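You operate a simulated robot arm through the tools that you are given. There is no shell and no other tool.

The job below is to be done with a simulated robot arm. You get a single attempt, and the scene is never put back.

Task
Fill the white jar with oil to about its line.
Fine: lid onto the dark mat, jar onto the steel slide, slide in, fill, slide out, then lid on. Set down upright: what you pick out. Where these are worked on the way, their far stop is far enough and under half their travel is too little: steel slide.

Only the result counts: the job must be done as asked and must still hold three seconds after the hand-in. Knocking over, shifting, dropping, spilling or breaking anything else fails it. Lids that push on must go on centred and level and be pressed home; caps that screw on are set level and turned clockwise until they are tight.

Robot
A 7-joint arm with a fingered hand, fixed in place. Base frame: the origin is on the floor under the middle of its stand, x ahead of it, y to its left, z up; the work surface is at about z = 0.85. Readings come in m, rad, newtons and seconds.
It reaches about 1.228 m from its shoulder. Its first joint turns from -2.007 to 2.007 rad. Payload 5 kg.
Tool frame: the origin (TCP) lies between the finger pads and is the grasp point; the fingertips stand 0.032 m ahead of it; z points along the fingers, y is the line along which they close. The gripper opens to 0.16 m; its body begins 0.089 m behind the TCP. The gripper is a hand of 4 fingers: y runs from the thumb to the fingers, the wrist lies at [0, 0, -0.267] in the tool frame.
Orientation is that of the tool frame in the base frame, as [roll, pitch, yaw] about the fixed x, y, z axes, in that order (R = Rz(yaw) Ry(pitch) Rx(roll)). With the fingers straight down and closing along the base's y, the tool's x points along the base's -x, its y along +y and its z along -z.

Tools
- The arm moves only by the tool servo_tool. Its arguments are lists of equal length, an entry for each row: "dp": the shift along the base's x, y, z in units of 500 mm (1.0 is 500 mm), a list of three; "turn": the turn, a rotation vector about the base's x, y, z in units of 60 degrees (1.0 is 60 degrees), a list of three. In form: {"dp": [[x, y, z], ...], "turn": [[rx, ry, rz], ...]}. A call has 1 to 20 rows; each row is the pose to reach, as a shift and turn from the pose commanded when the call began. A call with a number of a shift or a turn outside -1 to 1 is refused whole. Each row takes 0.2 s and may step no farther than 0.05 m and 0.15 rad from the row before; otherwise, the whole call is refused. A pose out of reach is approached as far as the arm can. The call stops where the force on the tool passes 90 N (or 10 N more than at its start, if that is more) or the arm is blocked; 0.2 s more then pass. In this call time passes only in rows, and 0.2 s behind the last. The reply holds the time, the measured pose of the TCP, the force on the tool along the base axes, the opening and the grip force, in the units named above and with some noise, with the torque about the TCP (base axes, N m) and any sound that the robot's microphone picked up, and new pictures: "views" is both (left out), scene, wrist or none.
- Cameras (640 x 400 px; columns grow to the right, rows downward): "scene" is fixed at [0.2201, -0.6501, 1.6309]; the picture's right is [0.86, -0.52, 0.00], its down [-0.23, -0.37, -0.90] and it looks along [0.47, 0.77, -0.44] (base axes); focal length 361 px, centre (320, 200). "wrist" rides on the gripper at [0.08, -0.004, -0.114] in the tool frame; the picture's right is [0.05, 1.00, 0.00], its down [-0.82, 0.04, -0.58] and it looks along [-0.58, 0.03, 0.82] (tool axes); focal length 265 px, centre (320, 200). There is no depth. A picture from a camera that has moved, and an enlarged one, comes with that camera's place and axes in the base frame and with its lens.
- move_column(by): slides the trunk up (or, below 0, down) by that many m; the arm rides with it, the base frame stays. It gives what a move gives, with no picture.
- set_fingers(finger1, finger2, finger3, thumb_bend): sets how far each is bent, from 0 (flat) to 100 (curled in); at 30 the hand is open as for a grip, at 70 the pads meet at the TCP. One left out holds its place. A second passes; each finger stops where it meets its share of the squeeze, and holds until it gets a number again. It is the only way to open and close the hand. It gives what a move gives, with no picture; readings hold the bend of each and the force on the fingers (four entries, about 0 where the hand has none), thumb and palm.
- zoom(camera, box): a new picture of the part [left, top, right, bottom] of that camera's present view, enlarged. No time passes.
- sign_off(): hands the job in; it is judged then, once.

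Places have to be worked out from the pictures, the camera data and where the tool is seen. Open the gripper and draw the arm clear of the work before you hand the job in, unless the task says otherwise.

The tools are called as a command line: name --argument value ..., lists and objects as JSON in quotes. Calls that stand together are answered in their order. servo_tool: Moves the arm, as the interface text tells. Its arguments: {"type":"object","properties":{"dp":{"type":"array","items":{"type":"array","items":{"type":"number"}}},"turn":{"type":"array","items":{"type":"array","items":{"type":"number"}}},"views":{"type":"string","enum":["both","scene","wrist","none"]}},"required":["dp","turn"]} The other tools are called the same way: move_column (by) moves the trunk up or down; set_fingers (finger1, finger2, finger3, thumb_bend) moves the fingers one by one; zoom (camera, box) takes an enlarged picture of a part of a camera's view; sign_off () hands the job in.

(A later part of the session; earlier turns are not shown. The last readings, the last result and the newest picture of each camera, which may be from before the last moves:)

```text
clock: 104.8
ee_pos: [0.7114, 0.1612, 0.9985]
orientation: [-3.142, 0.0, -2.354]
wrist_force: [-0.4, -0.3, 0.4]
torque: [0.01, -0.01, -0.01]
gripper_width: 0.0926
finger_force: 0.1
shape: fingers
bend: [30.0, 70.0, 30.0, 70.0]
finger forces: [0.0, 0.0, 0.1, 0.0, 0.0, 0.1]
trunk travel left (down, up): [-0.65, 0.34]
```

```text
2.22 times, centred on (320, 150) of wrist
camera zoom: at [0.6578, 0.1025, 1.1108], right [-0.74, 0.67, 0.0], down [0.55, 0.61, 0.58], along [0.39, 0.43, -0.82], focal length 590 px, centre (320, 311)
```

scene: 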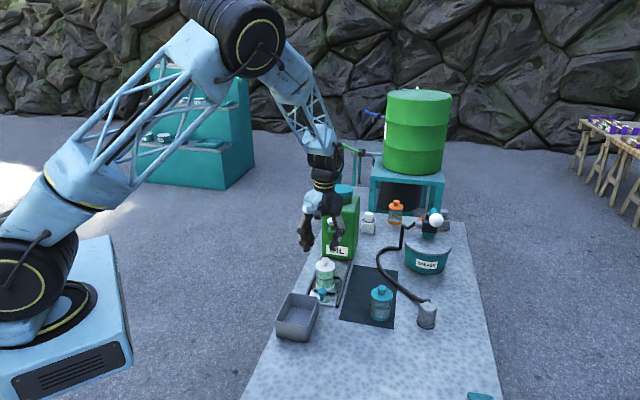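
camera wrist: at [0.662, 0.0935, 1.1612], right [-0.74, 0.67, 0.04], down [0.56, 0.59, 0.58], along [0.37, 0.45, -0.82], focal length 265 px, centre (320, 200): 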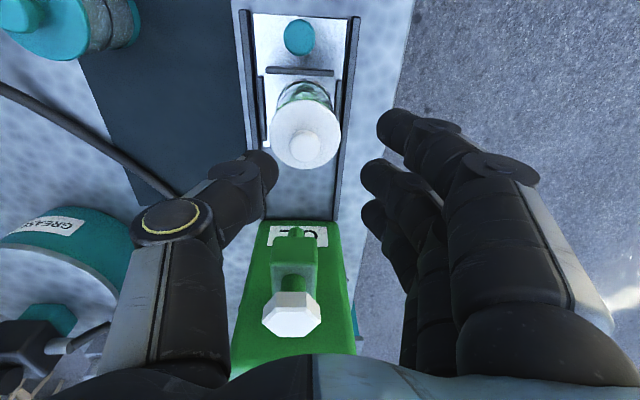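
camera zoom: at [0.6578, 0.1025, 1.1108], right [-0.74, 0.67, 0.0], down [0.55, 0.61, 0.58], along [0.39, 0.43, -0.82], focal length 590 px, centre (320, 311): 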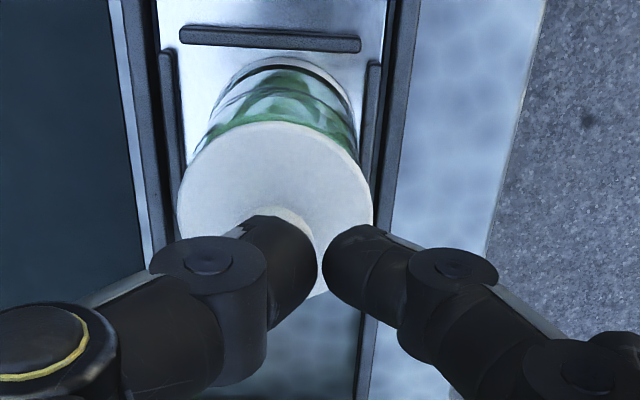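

Thumb tip is centred over the knob. Now I press down in 2–3 mm steps, listening for the snap.

servo_tool --dp '[[0, 0, -0.006]]' --turn '[[0, 0, 0]]' --views "none"

servo_tool --dp '[[0, 0, -0.005]]' --turn '[[0, 0, 0]]' --views "none"

zoom --camera "scene" --box '[318, 245, 350, 285]'

```text
clock: 105.2
ee_pos: [0.712, 0.1611, 0.995]
orientation: [-3.139, 0.002, -2.359]
wrist_force: [2.5, -2.4, 13.4]
torque: [-0.23, -0.19, 0.03]
gripper_width: 0.0916
finger_force: 6.9
shape: fingers
bend: [30.0, 70.0, 30.0, 70.0]
finger forces: [0.0, 0.0, 0.0, 0.1, 13.3, 0.0]
trunk travel left (down, up): [-0.65, 0.34]
```

```text
clock: 105.6
ee_pos: [0.712, 0.1605, 0.9933]
orientation: [-3.139, 0.004, -2.357]
wrist_force: [6.4, -5.5, 32.4]
torque: [-0.42, -0.47, 0.04]
gripper_width: 0.0902
finger_force: 16.5
shape: fingers
bend: [30.0, 70.0, 30.0, 71.0]
finger forces: [0.1, 0.1, 0.0, 0.0, 32.9, 0.0]
trunk travel left (down, up): [-0.65, 0.34]
```

```text
10.00 times, centred on (334, 265) of scene
camera zoom: at [0.2201, -0.6501, 1.6309], right [0.86, -0.52, 0.0], down [-0.23, -0.37, -0.9], along [0.47, 0.77, -0.44], focal length 3611 px, centre (180, -450)
```

zoom: 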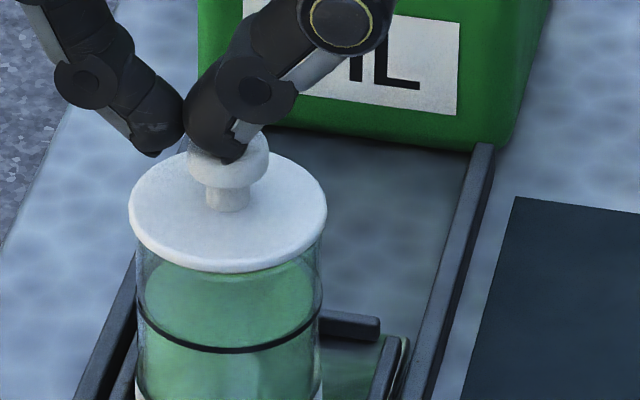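

At 32 N there's no snap, so I ease off and compare the white lid's seating with the teal jar's closed lid for reference.

servo_tool --dp '[[0, 0, 0.008]]' --turn '[[0, 0, 0]]' --views "none"

zoom --camera "scene" --box '[322, 255, 346, 285]'

zoom --camera "scene" --box '[369, 287, 393, 317]'

```text
clock: 106.0
ee_pos: [0.7107, 0.1609, 0.995]
orientation: [-3.141, 0.001, -2.357]
wrist_force: [4.3, -0.4, 15.5]
torque: [-0.15, -0.36, 0.04]
gripper_width: 0.0916
finger_force: 7.5
shape: fingers
bend: [30.0, 70.0, 30.0, 71.0]
finger forces: [0.1, 0.0, 0.1, 0.0, 15.6, 0.1]
trunk travel left (down, up): [-0.65, 0.34]
```

```text
13.33 times, centred on (334, 270) of scene
camera zoom: at [0.2201, -0.6501, 1.6309], right [0.86, -0.52, 0.0], down [-0.23, -0.37, -0.9], along [0.47, 0.77, -0.44], focal length 4815 px, centre (133, -733)
```

zoom: 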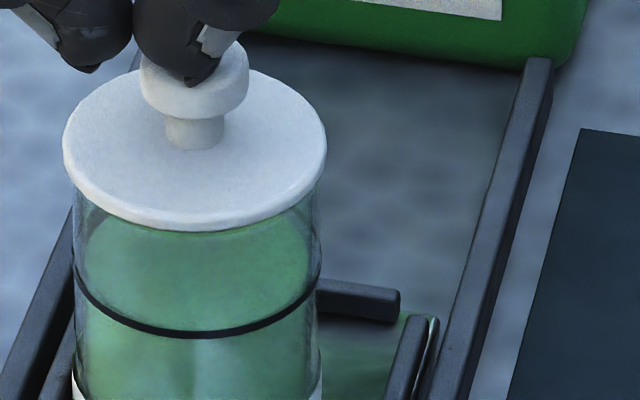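

```text
13.33 times, centred on (381, 302) of scene
camera zoom: at [0.2201, -0.6501, 1.6309], right [0.86, -0.52, 0.0], down [-0.23, -0.37, -0.9], along [0.47, 0.77, -0.44], focal length 4815 px, centre (-493, -1160)
```

zoom: 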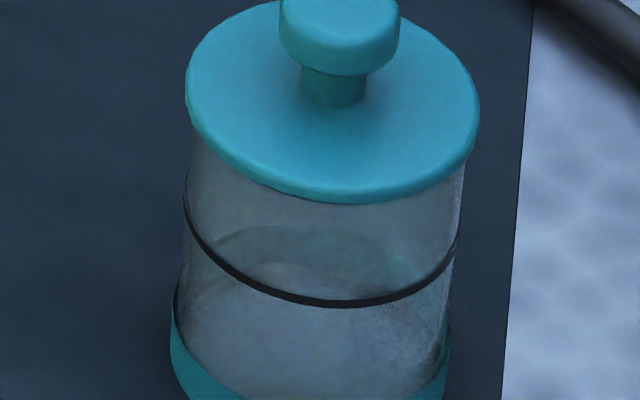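

The white lid is within about 1–2 mm of seated height, but I suspect it's a few mm off-centre along u. I raise the hand and turn it 90° so the wrist camera looks across the slide and shows that offset directly.

servo_tool --dp '[[0, 0, 0.02], [0, 0, 0.1], [0, 0, 0.19], [0.01, -0.004, 0.27], [0.02, -0.008, 0.27], [0.027, -0.012, 0.27], [0.027, -0.012, 0.27], [0.027, -0.012, 0.27], [0.027, -0.012, 0.27], [0.027, -0.012, 0.27], [0.027, -0.012, 0.27], [0.027, -0.012, 0.27], [0.027, -0.012, 0.27], [0.027, -0.012, 0.27]]' --turn '[[0, 0, 0], [0, 0, 0], [0, 0, 0], [0, 0, 0.13], [0, 0, 0.27], [0, 0, 0.41], [0, 0, 0.55], [0, 0, 0.69], [0, 0, 0.83], [0, 0, 0.97], [0, 0, 1.0], [0, 0, 1.0], [0, 0, 1.0], [0, 0, 1.0]]'

```text
clock: 109.0
ee_pos: [0.7234, 0.1551, 1.1287]
orientation: [3.14, 0.0, -1.31]
wrist_force: [-0.7, -0.8, 0.2]
torque: [-0.02, 0.01, -0.01]
gripper_width: 0.0925
finger_force: 0.1
shape: fingers
bend: [30.0, 70.0, 30.0, 70.0]
finger forces: [0.0, 0.1, 0.0, 0.0, 0.0, 0.0]
trunk travel left (down, up): [-0.65, 0.34]
camera wrist: at [0.749, 0.0797, 1.2439], right [-0.95, -0.31, 0.0], down [-0.25, 0.78, 0.58], along [-0.18, 0.55, -0.82], focal length 265 px, centre (320, 200)
```

scene: 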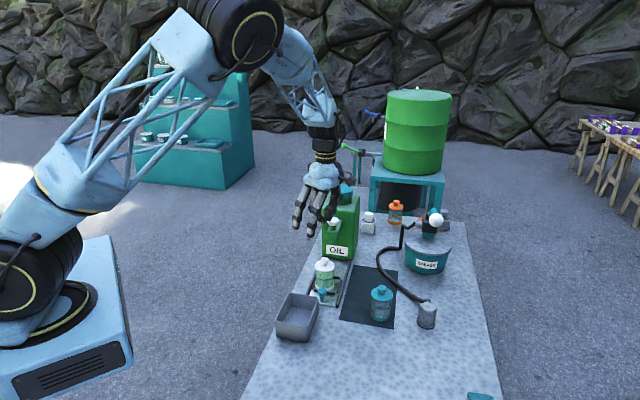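
wrist: 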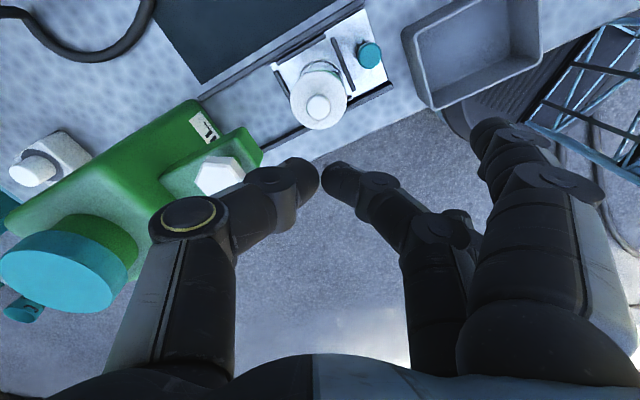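

Another 30° to look squarely across the slide.

servo_tool --dp '[[0, 0, 0], [0, 0, 0], [0, 0, 0], [0, 0, 0]]' --turn '[[0, 0, 0.13], [0, 0, 0.26], [0, 0, 0.39], [0, 0, 0.5]]' --views "wrist"

zoom --camera "wrist" --box '[260, 40, 380, 140]'

```text
clock: 110.0
ee_pos: [0.7259, 0.1549, 1.1292]
orientation: [-3.141, -0.001, -0.784]
wrist_force: [0.2, -0.1, 0.4]
torque: [0.04, 0.02, -0.02]
gripper_width: 0.0924
finger_force: 0.0
shape: fingers
bend: [30.0, 70.0, 30.0, 70.0]
finger forces: [0.1, 0.1, 0.0, 0.1, 0.0, 0.1]
trunk travel left (down, up): [-0.65, 0.34]
camera wrist: at [0.7852, 0.1011, 1.2441], right [-0.67, -0.74, 0.0], down [-0.61, 0.55, 0.58], along [-0.43, 0.39, -0.82], focal length 265 px, centre (320, 200)
```

wrist: 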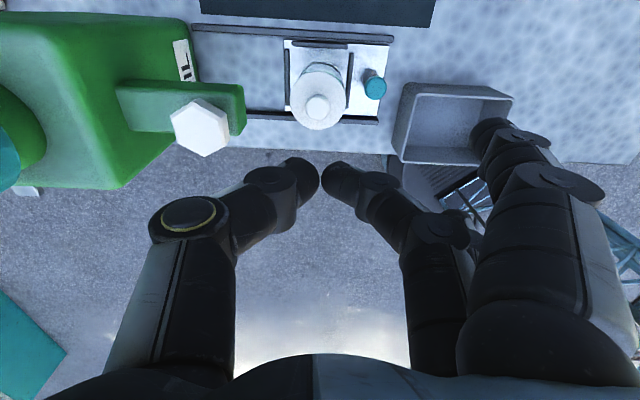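

```text
4.00 times, centred on (320, 90) of wrist
camera zoom: at [0.7852, 0.1011, 1.2441], right [-0.67, -0.74, 0.0], down [-0.61, 0.55, 0.58], along [-0.43, 0.39, -0.82], focal length 1062 px, centre (320, 640)
```

zoom: 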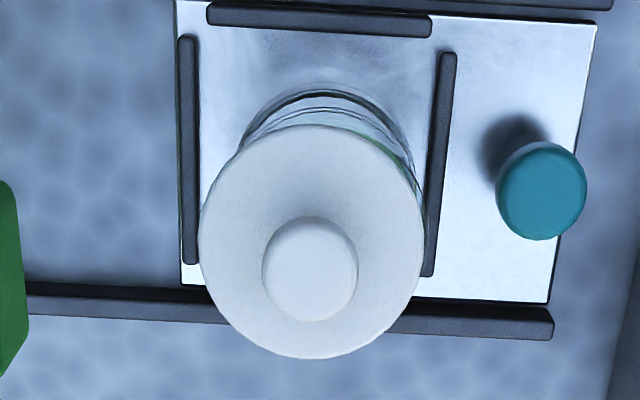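

The offset is visible: I zoom in more to measure the disc centre against the jar's base and body.

zoom --camera "wrist" --box '[285, 50, 355, 100]'

```text
8.00 times, centred on (320, 75) of wrist
camera zoom: at [0.7852, 0.1011, 1.2441], right [-0.67, -0.74, 0.0], down [-0.61, 0.55, 0.58], along [-0.43, 0.39, -0.82], focal length 2123 px, centre (320, 1200)
```

zoom: 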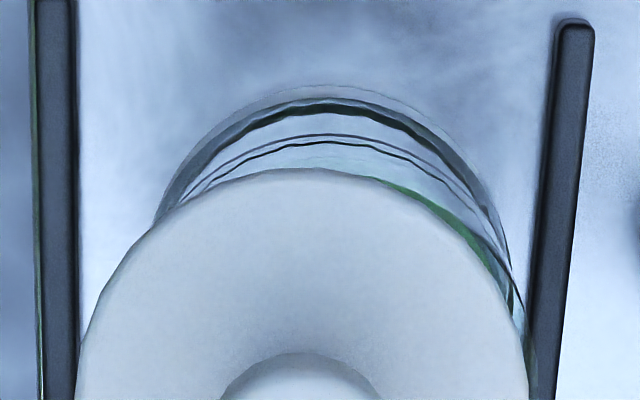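

Measured from here, the lid sits about 4 mm too far toward the tank (+u) relative to the jar. I'll nudge the knob back with the thumb: open the hand, tilt 15° so the thumb's knuckle clears the tap, and come down on the tank side of the knob.

set_fingers --finger1 30 --finger2 30 --finger3 30 --thumb_bend 57

servo_tool --dp '[[-0.016, -0.014, 0.0], [-0.0326, -0.0276, -0.04], [-0.0326, -0.0276, -0.1], [-0.0326, -0.0276, -0.16]]' --turn '[[0.0884, -0.0884, 0], [0.1768, -0.1768, 0], [0.1768, -0.1768, 0], [0.1768, -0.1768, 0]]'

zoom --camera "wrist" --box '[220, 40, 420, 240]'

zoom --camera "scene" --box '[310, 215, 360, 285]'

```text
clock: 111.0
ee_pos: [0.7245, 0.1545, 1.1304]
orientation: [-3.141, 0.001, -0.784]
wrist_force: [-0.6, -0.5, -0.5]
torque: [0.03, 0.01, 0.0]
gripper_width: 0.1181
finger_force: 0.0
shape: fingers
bend: [30.0, 30.0, 30.0, 56.0]
finger forces: [0.0, 0.0, 0.0, 0.1, 0.0, 0.0]
trunk travel left (down, up): [-0.65, 0.34]
```

```text
clock: 112.0
ee_pos: [0.7089, 0.1401, 1.0499]
orientation: [-2.88, 0.0, -0.784]
wrist_force: [-1.2, 0.3, 0.2]
torque: [0.01, 0.01, 0.01]
gripper_width: 0.1185
finger_force: 0.1
shape: fingers
bend: [30.0, 30.0, 30.0, 56.0]
finger forces: [0.1, 0.0, 0.0, 0.0, 0.1, 0.0]
trunk travel left (down, up): [-0.65, 0.34]
camera wrist: at [0.7472, 0.0664, 1.1604], right [-0.65, -0.72, -0.26], down [-0.71, 0.44, 0.55], along [-0.28, 0.54, -0.8], focal length 265 px, centre (320, 200)
```

scene: 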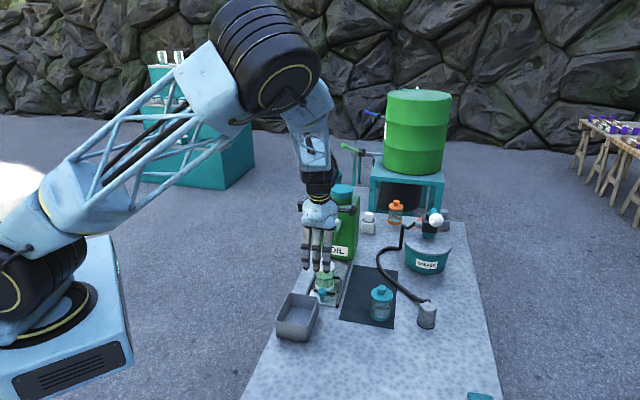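
wrist: 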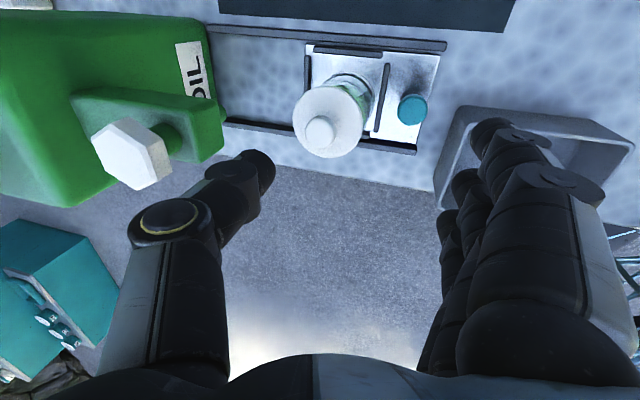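

```text
2.00 times, centred on (320, 140) of wrist
camera zoom: at [0.7472, 0.0664, 1.1604], right [-0.65, -0.72, -0.26], down [-0.71, 0.44, 0.55], along [-0.28, 0.54, -0.8], focal length 531 px, centre (320, 320)
```

zoom: 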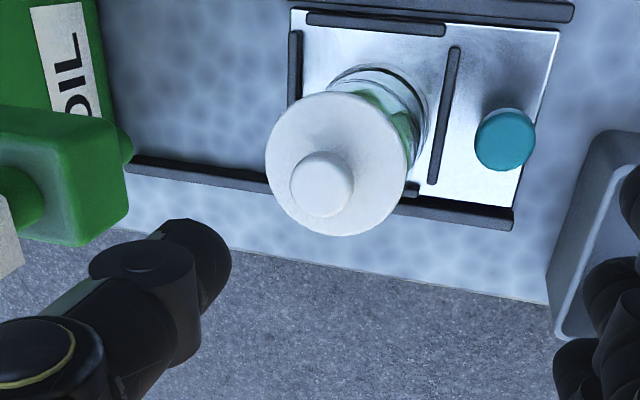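

```text
5.71 times, centred on (335, 250) of scene
camera zoom: at [0.2201, -0.6501, 1.6309], right [0.86, -0.52, 0.0], down [-0.23, -0.37, -0.9], along [0.47, 0.77, -0.44], focal length 2064 px, centre (234, -86)
```

zoom: 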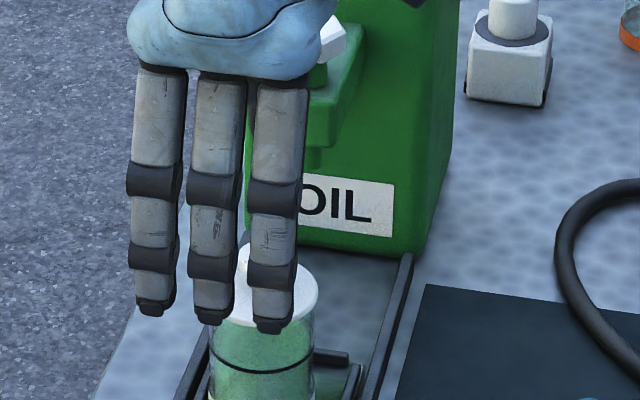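

The open fingers would pass low over the slide knob, so I curl them away first and look at the clearance.

set_fingers --finger1 100 --finger2 100 --finger3 100

zoom --camera "wrist" --box '[120, 0, 520, 400]'

zoom --camera "scene" --box '[310, 215, 360, 285]'

```text
clock: 113.0
ee_pos: [0.7083, 0.1417, 1.0498]
orientation: [-2.88, -0.001, -0.786]
wrist_force: [1.4, -0.6, 0.3]
torque: [0.02, -0.02, 0.0]
gripper_width: 0.0576
finger_force: 0.0
shape: fingers
bend: [100.0, 100.0, 100.0, 56.0]
finger forces: [0.1, 0.0, 0.1, 0.0, 0.1, 0.0]
trunk travel left (down, up): [-0.65, 0.34]
```

```text
1.00 times, centred on (320, 200) of wrist (not enlarged: the box is as wide or as high as the picture)
camera zoom: at [0.7471, 0.0662, 1.1609], right [-0.65, -0.72, -0.26], down [-0.71, 0.44, 0.55], along [-0.28, 0.54, -0.8], focal length 265 px, centre (320, 200)
```

zoom: 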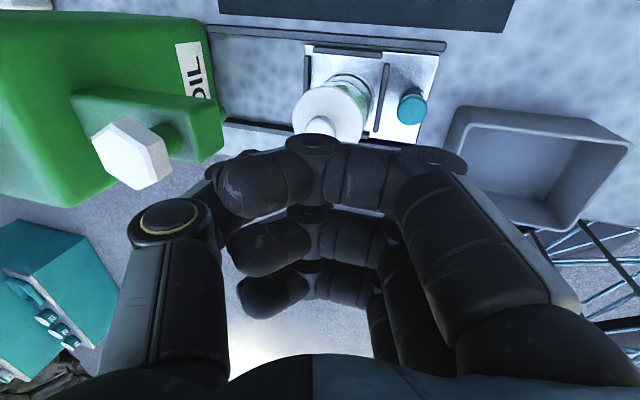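

```text
5.71 times, centred on (335, 250) of scene
camera zoom: at [0.2201, -0.6501, 1.6309], right [0.86, -0.52, 0.0], down [-0.23, -0.37, -0.9], along [0.47, 0.77, -0.44], focal length 2064 px, centre (234, -86)
```

zoom: 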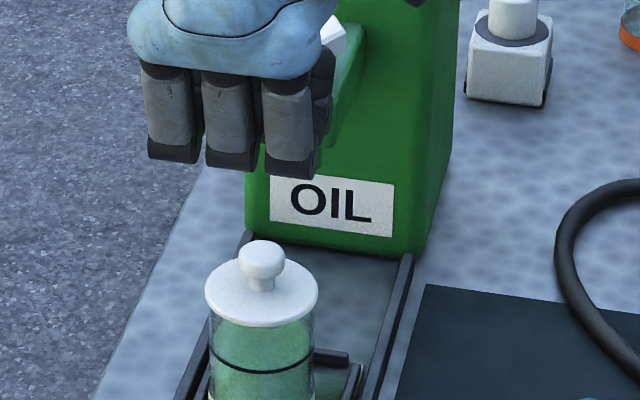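

The curled fist is compact and gives a clear view. I lower so the thumb tip reaches knob-head height on the tank side, leaving a gap.

servo_tool --dp '[[0, 0, -0.06], [0, 0, -0.1], [0, 0, -0.13]]' --turn '[[0, 0, 0], [0, 0, 0], [0, 0, 0]]' --views "none"

zoom --camera "scene" --box '[310, 230, 360, 290]'

zoom --camera "wrist" --box '[160, 40, 400, 240]'

```text
clock: 113.8
ee_pos: [0.7093, 0.1417, 0.9853]
orientation: [-2.878, 0.0, -0.787]
wrist_force: [-0.7, 0.9, 1.0]
torque: [0.02, -0.01, 0.02]
gripper_width: 0.0574
finger_force: 0.6
shape: fingers
bend: [100.0, 100.0, 100.0, 56.0]
finger forces: [0.1, 0.0, 0.0, 0.0, 0.0, 0.1]
trunk travel left (down, up): [-0.65, 0.34]
```

```text
6.67 times, centred on (335, 260) of scene
camera zoom: at [0.2201, -0.6501, 1.6309], right [0.86, -0.52, 0.0], down [-0.23, -0.37, -0.9], along [0.47, 0.77, -0.44], focal length 2408 px, centre (220, -200)
```

zoom: 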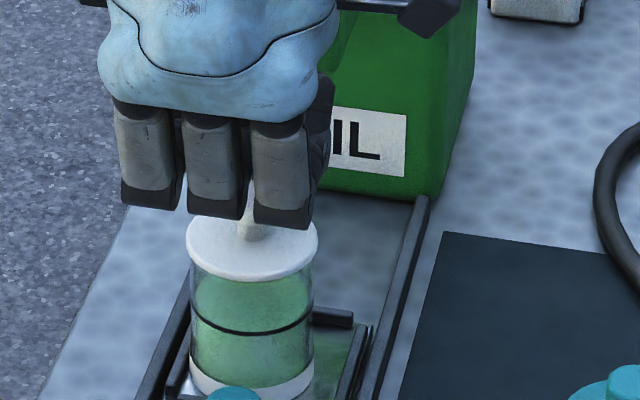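

```text
2.00 times, centred on (280, 140) of wrist
camera zoom: at [0.7474, 0.0673, 1.0976], right [-0.65, -0.72, -0.26], down [-0.71, 0.44, 0.55], along [-0.28, 0.54, -0.8], focal length 531 px, centre (400, 320)
```

zoom: 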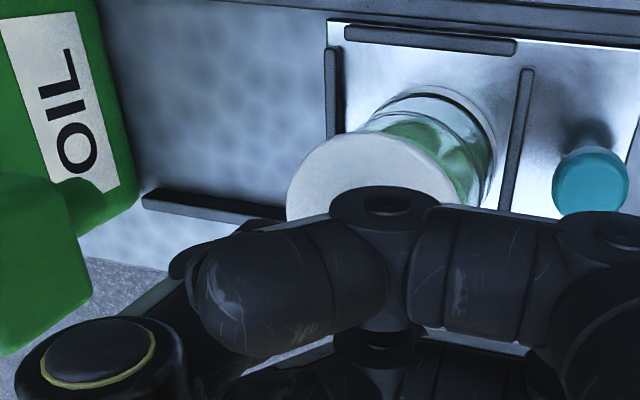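

The fist hides the thumb and knob, so I go back up, reopen the fingers wide for a clear wrist view, and come down again.

servo_tool --dp '[[0, 0, 0.06], [0, 0, 0.13]]' --turn '[[0, 0, 0], [0, 0, 0]]' --views "none"

set_fingers --finger1 25 --finger2 25 --finger3 25 --thumb_bend 57

servo_tool --dp '[[0, 0, -0.06], [0, 0, -0.1], [0, 0, -0.132]]' --turn '[[0, 0, 0], [0, 0, 0], [0, 0, 0]]' --views "none"

zoom --camera "wrist" --box '[180, 40, 420, 240]'

zoom --camera "scene" --box '[300, 230, 370, 310]'

```text
clock: 114.4
ee_pos: [0.7084, 0.1412, 1.051]
orientation: [-2.879, 0.0, -0.787]
wrist_force: [0.0, 0.9, -0.2]
torque: [0.02, -0.01, 0.0]
gripper_width: 0.0578
finger_force: 0.0
shape: fingers
bend: [100.0, 100.0, 100.0, 56.0]
finger forces: [0.0, 0.1, 0.0, 0.0, 0.0, 0.1]
trunk travel left (down, up): [-0.65, 0.34]
```

```text
clock: 115.4
ee_pos: [0.7097, 0.1407, 1.0523]
orientation: [-2.88, 0.0, -0.784]
wrist_force: [0.7, 0.1, 1.1]
torque: [-0.02, -0.01, 0.0]
gripper_width: 0.1249
finger_force: 0.1
shape: fingers
bend: [25.0, 25.0, 25.0, 56.0]
finger forces: [0.0, 0.1, 0.1, 0.0, 0.0, 0.0]
trunk travel left (down, up): [-0.65, 0.34]
```

```text
clock: 116.2
ee_pos: [0.7086, 0.142, 0.9838]
orientation: [-2.878, 0.001, -0.786]
wrist_force: [0.5, 0.3, 0.4]
torque: [0.02, -0.04, 0.01]
gripper_width: 0.1253
finger_force: 1.2
shape: fingers
bend: [25.0, 25.0, 25.0, 56.0]
finger forces: [0.0, 0.0, 0.0, 0.0, 0.7, 0.1]
trunk travel left (down, up): [-0.65, 0.34]
```

```text
2.00 times, centred on (300, 140) of wrist
camera zoom: at [0.7472, 0.0675, 1.0951], right [-0.65, -0.72, -0.26], down [-0.71, 0.44, 0.55], along [-0.28, 0.54, -0.8], focal length 531 px, centre (360, 320)
```

zoom: 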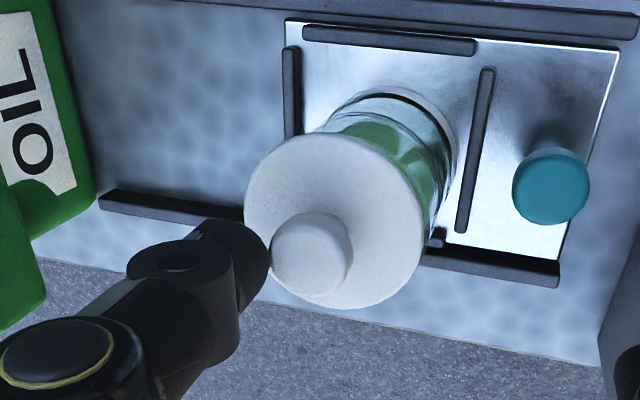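

```text
5.00 times, centred on (335, 270) of scene
camera zoom: at [0.2201, -0.6501, 1.6309], right [0.86, -0.52, 0.0], down [-0.23, -0.37, -0.9], along [0.47, 0.77, -0.44], focal length 1806 px, centre (245, -150)
```

zoom: 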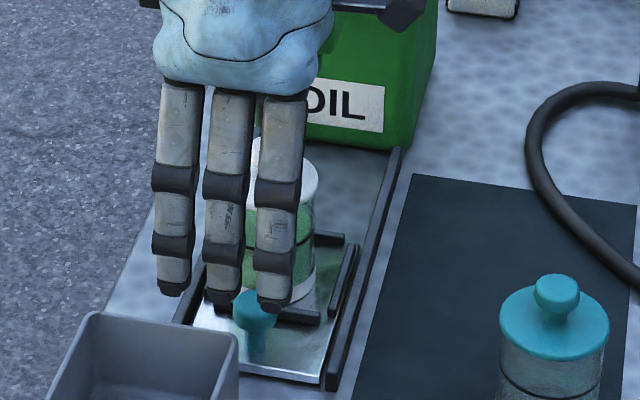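

The thumb is already just touching the knob's tank side (0.7 N). I nudge toward −u by 2 mm and compare.

zoom --camera "wrist" --box '[250, 70, 370, 200]'

servo_tool --dp '[[-0.0028, -0.0028, 0]]' --turn '[[0, 0, 0]]' --views "none"

zoom --camera "wrist" --box '[250, 70, 370, 200]'

```text
3.08 times, centred on (310, 135) of wrist
camera zoom: at [0.7472, 0.0675, 1.0951], right [-0.65, -0.72, -0.26], down [-0.71, 0.44, 0.55], along [-0.28, 0.54, -0.8], focal length 817 px, centre (351, 400)
```

zoom: 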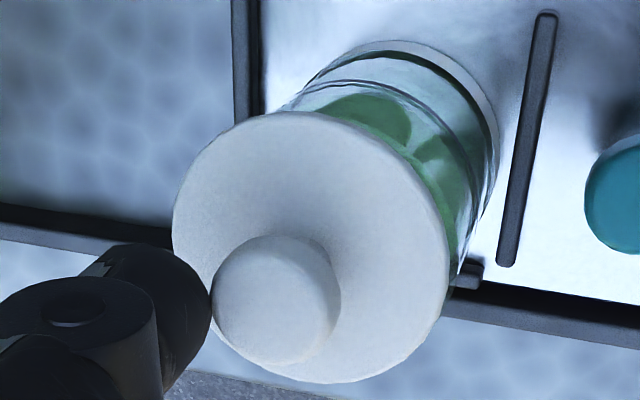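

```text
clock: 116.6
ee_pos: [0.7093, 0.1403, 0.9833]
orientation: [-2.881, 0.002, -0.786]
wrist_force: [-0.2, 0.1, -0.3]
torque: [-0.03, 0.01, -0.01]
gripper_width: 0.1257
finger_force: 0.3
shape: fingers
bend: [25.0, 25.0, 25.0, 56.0]
finger forces: [0.0, 0.1, 0.0, 0.0, 0.2, 0.0]
trunk travel left (down, up): [-0.65, 0.34]
heard: snap
```

```text
3.08 times, centred on (310, 135) of wrist
camera zoom: at [0.7456, 0.0658, 1.0951], right [-0.65, -0.72, -0.26], down [-0.71, 0.44, 0.55], along [-0.28, 0.54, -0.8], focal length 817 px, centre (351, 400)
```

zoom: 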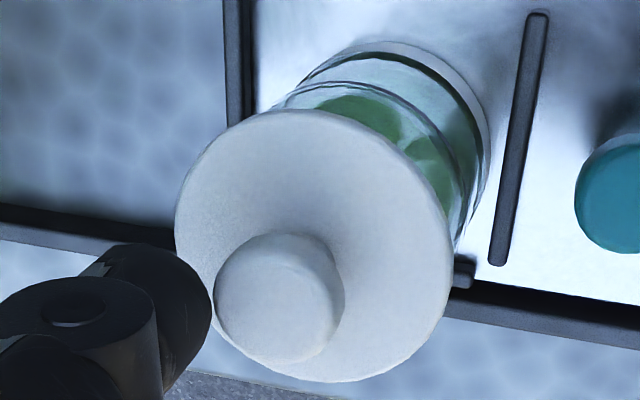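

A snap — the lid dropped into its seat as it came to centre. I back the thumb off, rise, and inspect the lid from both views.

servo_tool --dp '[[0.005, 0.005, 0.0], [0.005, 0.005, 0.05], [0.005, 0.005, 0.13], [0.03, 0.025, 0.21], [0.0383, 0.0326, 0.29]]' --turn '[[0, 0, 0], [0, 0, 0], [0, 0, 0], [-0.0884, 0.0884, 0], [-0.1768, 0.1768, 0]]' --views "wrist"

zoom --camera "wrist" --box '[260, 40, 380, 140]'

zoom --camera "scene" --box '[322, 255, 346, 285]'

```text
clock: 117.8
ee_pos: [0.7245, 0.1566, 1.1301]
orientation: [3.139, -0.001, -0.786]
wrist_force: [-1.1, 0.4, 0.0]
torque: [-0.03, 0.01, -0.01]
gripper_width: 0.1254
finger_force: 0.1
shape: fingers
bend: [25.0, 25.0, 25.0, 56.0]
finger forces: [0.0, 0.0, 0.1, 0.0, 0.0, 0.0]
trunk travel left (down, up): [-0.65, 0.34]
camera wrist: at [0.7846, 0.1037, 1.2438], right [-0.67, -0.74, 0.0], down [-0.61, 0.55, 0.58], along [-0.43, 0.39, -0.82], focal length 265 px, centre (320, 200)
```

wrist: 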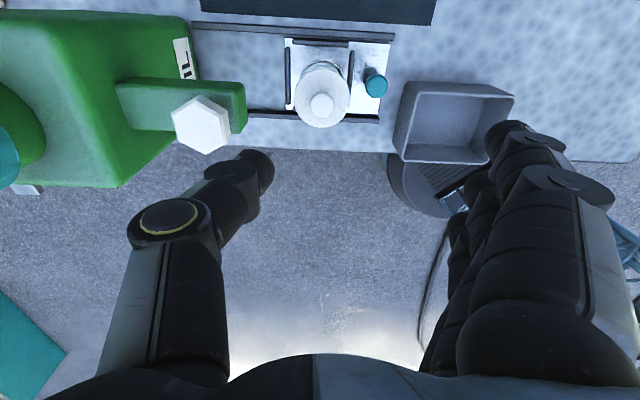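

```text
4.00 times, centred on (320, 90) of wrist
camera zoom: at [0.7846, 0.1037, 1.2438], right [-0.67, -0.74, 0.0], down [-0.61, 0.55, 0.58], along [-0.43, 0.39, -0.82], focal length 1062 px, centre (320, 640)
```

zoom: 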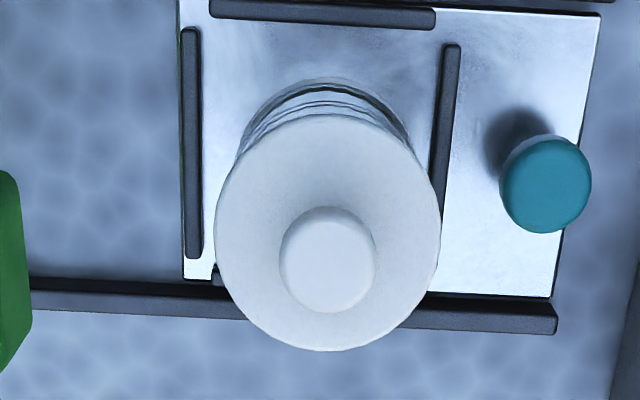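

```text
13.33 times, centred on (334, 270) of scene
camera zoom: at [0.2201, -0.6501, 1.6309], right [0.86, -0.52, 0.0], down [-0.23, -0.37, -0.9], along [0.47, 0.77, -0.44], focal length 4815 px, centre (133, -733)
```

zoom: 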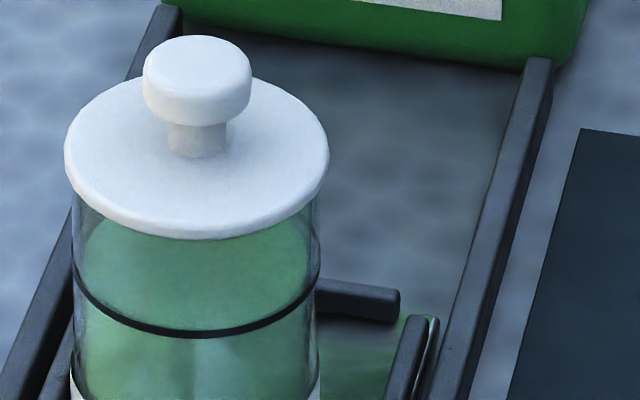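

The lid is now concentric and at the teal jar's seated height. To be sure it is pressed home I'll add one gentle straight press with the flat of the curled fist. First I turn back to the slide-aligned yaw.

servo_tool --dp '[[0, 0, 0], [0, 0, 0], [0, 0, 0], [0, 0, 0], [0, 0, 0], [0, 0, 0], [0, 0, 0], [0, 0, 0]]' --turn '[[0, 0, -0.13], [0, 0, -0.26], [0, 0, -0.39], [0, 0, -0.52], [0, 0, -0.65], [0, 0, -0.78], [0, 0, -0.9], [0, 0, -1.0]]' --views "none"

servo_tool --dp '[[0, 0, 0], [0, 0, 0], [0.006, -0.008, 0], [0.0136, -0.0156, 0]]' --turn '[[0, 0, -0.13], [0, 0, -0.26], [0, 0, -0.39], [0, 0, -0.5]]' --views "none"

set_fingers --finger1 100 --finger2 100 --finger3 100 --thumb_bend 15

zoom --camera "wrist" --box '[0, 0, 640, 400]'

zoom --camera "scene" --box '[290, 180, 390, 300]'

```text
clock: 119.6
ee_pos: [0.725, 0.1559, 1.1286]
orientation: [-3.141, -0.001, -1.835]
wrist_force: [-0.5, -0.3, 0.4]
torque: [-0.02, -0.02, -0.01]
gripper_width: 0.1255
finger_force: 0.0
shape: fingers
bend: [25.0, 25.0, 25.0, 56.0]
finger forces: [0.0, 0.1, 0.0, 0.1, 0.0, 0.0]
trunk travel left (down, up): [-0.65, 0.34]
```

```text
clock: 120.6
ee_pos: [0.7322, 0.1486, 1.129]
orientation: [3.141, 0.0, -2.357]
wrist_force: [-0.2, 0.4, -0.6]
torque: [0.02, 0.02, 0.01]
gripper_width: 0.1253
finger_force: 0.1
shape: fingers
bend: [25.0, 25.0, 25.0, 56.0]
finger forces: [0.0, 0.1, 0.0, 0.1, 0.0, 0.0]
trunk travel left (down, up): [-0.65, 0.34]
```

```text
clock: 121.6
ee_pos: [0.7326, 0.1491, 1.1289]
orientation: [-3.141, 0.0, -2.356]
wrist_force: [0.7, 0.6, 0.7]
torque: [0.0, 0.03, 0.02]
gripper_width: 0.0839
finger_force: 0.1
shape: fingers
bend: [100.0, 100.0, 100.0, 15.0]
finger forces: [0.1, 0.0, 0.0, 0.0, 0.0, 0.0]
trunk travel left (down, up): [-0.65, 0.34]
```

```text
1.00 times, centred on (320, 200) of wrist (not enlarged: the box is as wide or as high as the picture)
camera zoom: at [0.6786, 0.0895, 1.2434], right [-0.74, 0.67, 0.0], down [0.55, 0.61, 0.58], along [0.39, 0.43, -0.82], focal length 265 px, centre (320, 200)
```

zoom: 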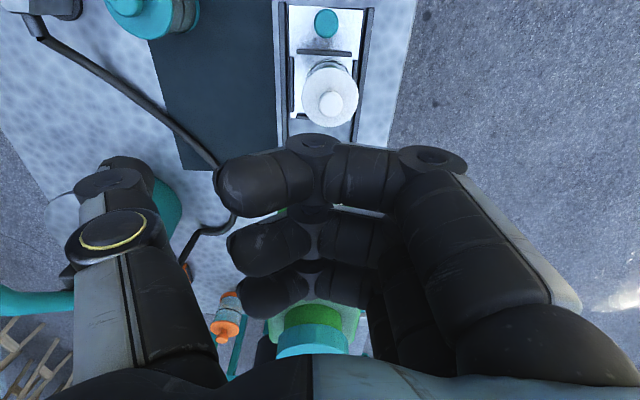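

```text
3.33 times, centred on (340, 240) of scene
camera zoom: at [0.2201, -0.6501, 1.6309], right [0.86, -0.52, 0.0], down [-0.23, -0.37, -0.9], along [0.47, 0.77, -0.44], focal length 1204 px, centre (253, 67)
```

zoom: 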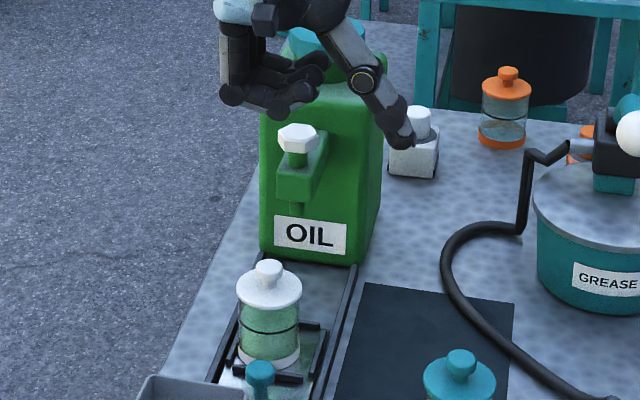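

Fist formed, thumb well out of the way. I lower toward the knob and check before contact.

servo_tool --dp '[[0, 0, -0.08], [0, 0, -0.16], [0, 0, -0.24], [0, 0, -0.27]]' --turn '[[0, 0, 0], [0, 0, 0], [0, 0, 0], [0, 0, 0]]' --views "none"

zoom --camera "scene" --box '[310, 230, 360, 290]'

zoom --camera "wrist" --box '[200, 40, 440, 240]'

```text
clock: 122.6
ee_pos: [0.7342, 0.149, 0.993]
orientation: [3.14, 0.0, -2.357]
wrist_force: [-0.2, -0.1, 0.6]
torque: [-0.01, 0.02, -0.01]
gripper_width: 0.0841
finger_force: 0.1
shape: fingers
bend: [100.0, 100.0, 100.0, 15.0]
finger forces: [0.0, 0.0, 0.0, 0.1, 0.0, 0.0]
trunk travel left (down, up): [-0.65, 0.34]
```

```text
6.67 times, centred on (335, 260) of scene
camera zoom: at [0.2201, -0.6501, 1.6309], right [0.86, -0.52, 0.0], down [-0.23, -0.37, -0.9], along [0.47, 0.77, -0.44], focal length 2408 px, centre (220, -200)
```

zoom: 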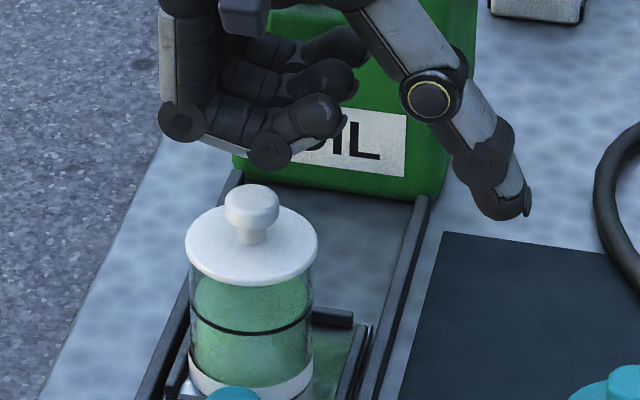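

```text
2.00 times, centred on (320, 140) of wrist
camera zoom: at [0.6802, 0.0899, 1.1077], right [-0.74, 0.67, 0.0], down [0.55, 0.61, 0.58], along [0.39, 0.43, -0.82], focal length 531 px, centre (320, 320)
```

zoom: 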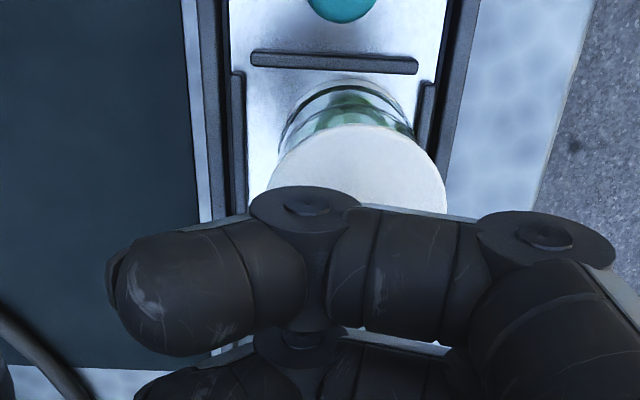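

The lowest part of the fist is the finger's end joint, about 1 cm to the side of the knob. I shift to put it directly over the knob.

servo_tool --dp '[[-0.019, 0.0134, 0.0], [-0.019, 0.0134, -0.016]]' --turn '[[0, 0, 0], [0, 0, 0]]' --views "none"

zoom --camera "scene" --box '[310, 230, 360, 290]'

zoom --camera "wrist" --box '[200, 40, 440, 240]'

```text
clock: 123.2
ee_pos: [0.7243, 0.1552, 0.9868]
orientation: [-3.141, 0.0, -2.357]
wrist_force: [0.0, -0.2, 0.5]
torque: [-0.02, 0.0, -0.04]
gripper_width: 0.0841
finger_force: 0.1
shape: fingers
bend: [100.0, 100.0, 100.0, 15.0]
finger forces: [0.1, 0.0, 0.1, 0.1, 0.0, 0.0]
trunk travel left (down, up): [-0.65, 0.34]
```

```text
6.67 times, centred on (335, 260) of scene
camera zoom: at [0.2201, -0.6501, 1.6309], right [0.86, -0.52, 0.0], down [-0.23, -0.37, -0.9], along [0.47, 0.77, -0.44], focal length 2408 px, centre (220, -200)
```

zoom: 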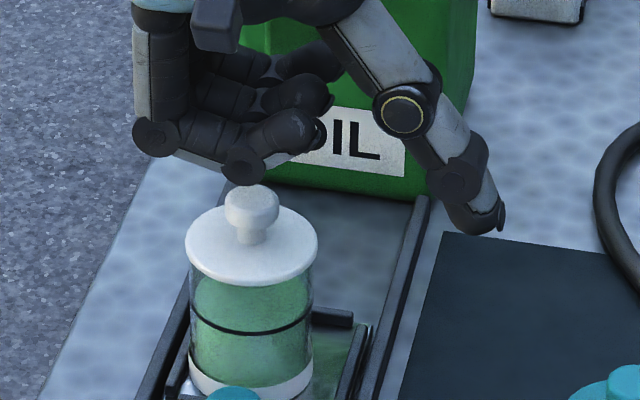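

```text
2.00 times, centred on (320, 140) of wrist
camera zoom: at [0.6701, 0.0958, 1.0998], right [-0.74, 0.67, 0.0], down [0.55, 0.61, 0.58], along [0.39, 0.43, -0.82], focal length 531 px, centre (320, 320)
```

zoom: 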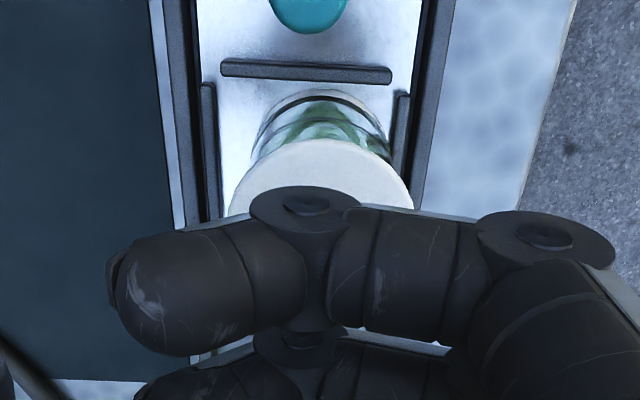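

Well aligned (a few mm). I descend in steps until the fist touches the knob.

servo_tool --dp '[[-0.004, 0.004, -0.012], [-0.004, 0.004, -0.024]]' --turn '[[0, 0, 0], [0, 0, 0]]' --views "none"

servo_tool --dp '[[0, 0, -0.006]]' --turn '[[0, 0, 0]]' --views "none"

zoom --camera "scene" --box '[310, 230, 360, 290]'

```text
clock: 123.8
ee_pos: [0.7227, 0.157, 0.9714]
orientation: [3.14, 0.0, -2.358]
wrist_force: [-0.1, 0.0, -0.6]
torque: [0.01, 0.0, 0.01]
gripper_width: 0.0842
finger_force: 0.0
shape: fingers
bend: [100.0, 100.0, 100.0, 15.0]
finger forces: [0.0, 0.0, 0.1, 0.0, 0.0, 0.0]
trunk travel left (down, up): [-0.65, 0.34]
```

```text
clock: 124.2
ee_pos: [0.7216, 0.1583, 0.9724]
orientation: [3.141, 0.0, -2.356]
wrist_force: [-0.2, -0.5, 0.5]
torque: [0.03, -0.02, 0.02]
gripper_width: 0.0844
finger_force: 0.0
shape: fingers
bend: [100.0, 100.0, 100.0, 15.0]
finger forces: [0.0, 0.1, 0.0, 0.0, 0.1, 0.1]
trunk travel left (down, up): [-0.65, 0.34]
```

```text
6.67 times, centred on (335, 260) of scene
camera zoom: at [0.2201, -0.6501, 1.6309], right [0.86, -0.52, 0.0], down [-0.23, -0.37, -0.9], along [0.47, 0.77, -0.44], focal length 2408 px, centre (220, -200)
```

zoom: 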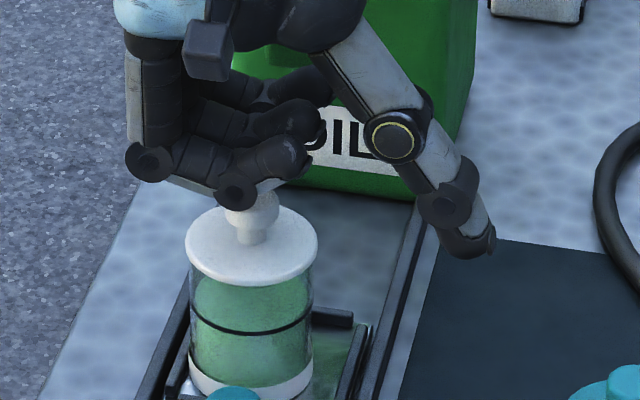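

Not yet touching. Continuing in 2–3 mm steps.

servo_tool --dp '[[0, 0, -0.006]]' --turn '[[0, 0, 0]]' --views "none"

servo_tool --dp '[[0, 0, -0.005]]' --turn '[[0, 0, 0]]' --views "none"

zoom --camera "scene" --box '[310, 230, 360, 290]'

```text
clock: 124.6
ee_pos: [0.7216, 0.1585, 0.9685]
orientation: [-3.141, 0.002, -2.357]
wrist_force: [0.1, -0.3, -0.2]
torque: [0.0, 0.02, -0.01]
gripper_width: 0.0845
finger_force: 0.1
shape: fingers
bend: [100.0, 100.0, 100.0, 15.0]
finger forces: [0.0, 0.0, 0.1, 0.1, 0.1, 0.0]
trunk travel left (down, up): [-0.65, 0.34]
```

```text
clock: 125.0
ee_pos: [0.7211, 0.1585, 0.9658]
orientation: [-3.141, 0.001, -2.357]
wrist_force: [0.5, 0.0, -0.9]
torque: [0.02, -0.02, 0.0]
gripper_width: 0.0843
finger_force: 0.1
shape: fingers
bend: [100.0, 100.0, 100.0, 15.0]
finger forces: [0.0, 0.1, 0.1, 0.0, 0.0, 0.0]
trunk travel left (down, up): [-0.65, 0.34]
```

```text
6.67 times, centred on (335, 260) of scene
camera zoom: at [0.2201, -0.6501, 1.6309], right [0.86, -0.52, 0.0], down [-0.23, -0.37, -0.9], along [0.47, 0.77, -0.44], focal length 2408 px, centre (220, -200)
```

zoom: 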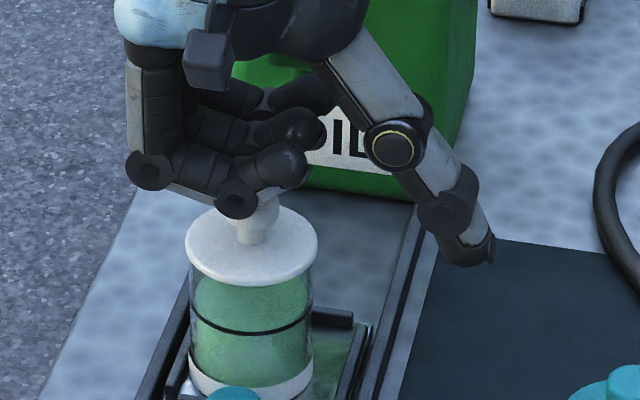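

Still free; a few more small steps.

servo_tool --dp '[[0, 0, -0.005]]' --turn '[[0, 0, 0]]' --views "none"

servo_tool --dp '[[0, 0, -0.004]]' --turn '[[0, 0, 0]]' --views "none"

zoom --camera "scene" --box '[310, 230, 360, 290]'

```text
clock: 125.4
ee_pos: [0.7221, 0.1577, 0.9634]
orientation: [3.14, 0.002, -2.357]
wrist_force: [-0.7, -0.3, 0.7]
torque: [0.0, 0.02, 0.01]
gripper_width: 0.084
finger_force: 0.1
shape: fingers
bend: [100.0, 100.0, 100.0, 15.0]
finger forces: [0.1, 0.0, 0.1, 0.1, 0.0, 0.1]
trunk travel left (down, up): [-0.65, 0.34]
```

```text
clock: 125.8
ee_pos: [0.7224, 0.1572, 0.961]
orientation: [-3.141, 0.001, -2.358]
wrist_force: [0.3, 0.6, 0.4]
torque: [0.03, 0.01, 0.03]
gripper_width: 0.084
finger_force: 0.0
shape: fingers
bend: [100.0, 100.0, 100.0, 15.0]
finger forces: [0.1, 0.0, 0.0, 0.0, 0.1, 0.0]
trunk travel left (down, up): [-0.65, 0.34]
```

```text
6.67 times, centred on (335, 260) of scene
camera zoom: at [0.2201, -0.6501, 1.6309], right [0.86, -0.52, 0.0], down [-0.23, -0.37, -0.9], along [0.47, 0.77, -0.44], focal length 2408 px, centre (220, -200)
```

zoom: 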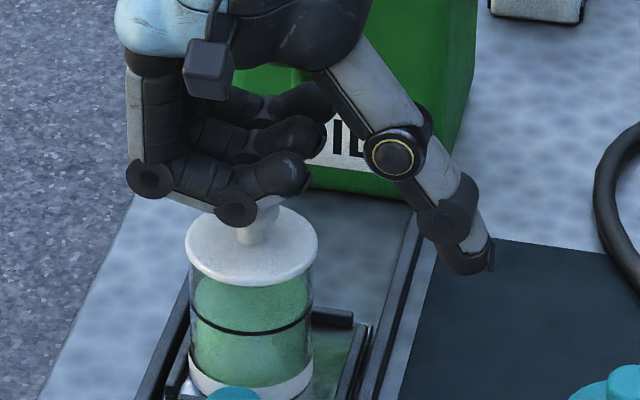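

No contact force yet; continuing 2 mm at a time.

servo_tool --dp '[[0, 0, -0.004]]' --turn '[[0, 0, 0]]' --views "none"

servo_tool --dp '[[0, 0, -0.004]]' --turn '[[0, 0, 0]]' --views "none"

zoom --camera "scene" --box '[310, 230, 360, 290]'

zoom --camera "wrist" --box '[200, 40, 440, 240]'

```text
clock: 126.2
ee_pos: [0.7225, 0.1575, 0.96]
orientation: [-3.142, 0.0, -2.354]
wrist_force: [0.1, 0.2, 0.4]
torque: [-0.01, -0.01, -0.01]
gripper_width: 0.0843
finger_force: 0.0
shape: fingers
bend: [100.0, 100.0, 100.0, 15.0]
finger forces: [0.0, 0.0, 0.0, 0.0, 0.0, 0.0]
trunk travel left (down, up): [-0.65, 0.34]
```

```text
clock: 126.6
ee_pos: [0.7222, 0.1577, 0.9579]
orientation: [-3.141, 0.0, -2.355]
wrist_force: [0.0, -0.9, -0.3]
torque: [0.01, 0.02, 0.01]
gripper_width: 0.0843
finger_force: 0.0
shape: fingers
bend: [100.0, 100.0, 100.0, 15.0]
finger forces: [0.1, 0.1, 0.1, 0.0, 0.0, 0.0]
trunk travel left (down, up): [-0.65, 0.34]
```

```text
6.67 times, centred on (335, 260) of scene
camera zoom: at [0.2201, -0.6501, 1.6309], right [0.86, -0.52, 0.0], down [-0.23, -0.37, -0.9], along [0.47, 0.77, -0.44], focal length 2408 px, centre (220, -200)
```

zoom: 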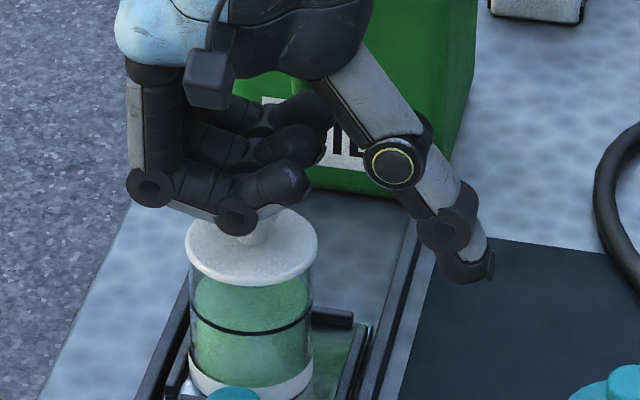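

```text
2.00 times, centred on (320, 140) of wrist
camera zoom: at [0.6675, 0.098, 1.0715], right [-0.74, 0.67, 0.0], down [0.55, 0.61, 0.58], along [0.39, 0.43, -0.82], focal length 531 px, centre (320, 320)
```

zoom: 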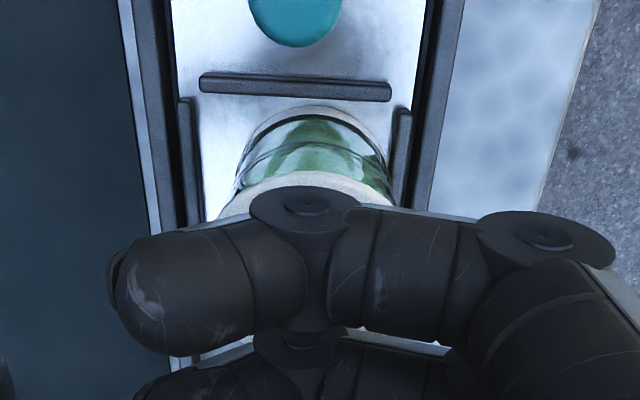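

Fist underside is higher than I thought; still clear. I continue down in 3 mm steps.

servo_tool --dp '[[0, 0, -0.006]]' --turn '[[0, 0, 0]]' --views "none"

servo_tool --dp '[[0, 0, -0.005]]' --turn '[[0, 0, 0]]' --views "none"

servo_tool --dp '[[0, 0, -0.004]]' --turn '[[0, 0, 0]]' --views "none"

zoom --camera "scene" --box '[310, 230, 360, 290]'

```text
clock: 127.0
ee_pos: [0.7217, 0.1581, 0.9536]
orientation: [-3.141, 0.0, -2.356]
wrist_force: [0.3, -0.6, 0.1]
torque: [0.01, 0.02, -0.01]
gripper_width: 0.0841
finger_force: 0.1
shape: fingers
bend: [100.0, 100.0, 100.0, 15.0]
finger forces: [0.0, 0.0, 0.1, 0.0, 0.0, 0.0]
trunk travel left (down, up): [-0.65, 0.34]
```

```text
clock: 127.4
ee_pos: [0.7208, 0.1581, 0.9513]
orientation: [3.141, 0.001, -2.356]
wrist_force: [-0.4, 0.1, 0.7]
torque: [0.01, -0.02, 0.0]
gripper_width: 0.0841
finger_force: 0.1
shape: fingers
bend: [100.0, 100.0, 100.0, 15.0]
finger forces: [0.1, 0.4, 0.0, 0.0, 0.0, 0.0]
trunk travel left (down, up): [-0.65, 0.34]
```

```text
clock: 127.8
ee_pos: [0.7213, 0.1585, 0.9493]
orientation: [-3.14, 0.003, -2.356]
wrist_force: [-1.7, 1.8, 7.5]
torque: [-0.05, -0.06, -0.01]
gripper_width: 0.084
finger_force: 3.4
shape: fingers
bend: [100.0, 100.0, 100.0, 15.0]
finger forces: [0.0, 7.3, 0.1, 0.0, 0.0, 0.1]
trunk travel left (down, up): [-0.65, 0.34]
```

```text
6.67 times, centred on (335, 260) of scene
camera zoom: at [0.2201, -0.6501, 1.6309], right [0.86, -0.52, 0.0], down [-0.23, -0.37, -0.9], along [0.47, 0.77, -0.44], focal length 2408 px, centre (220, -200)
```

zoom: 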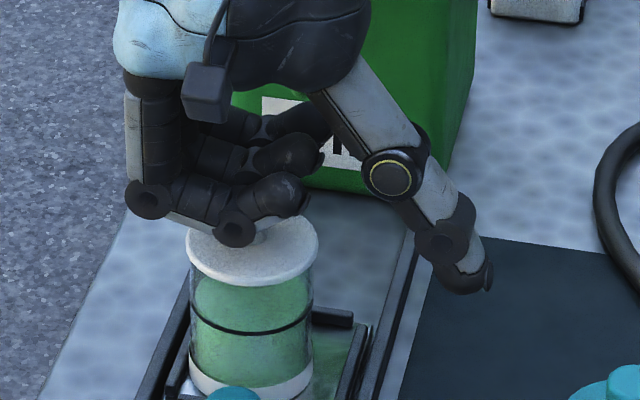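

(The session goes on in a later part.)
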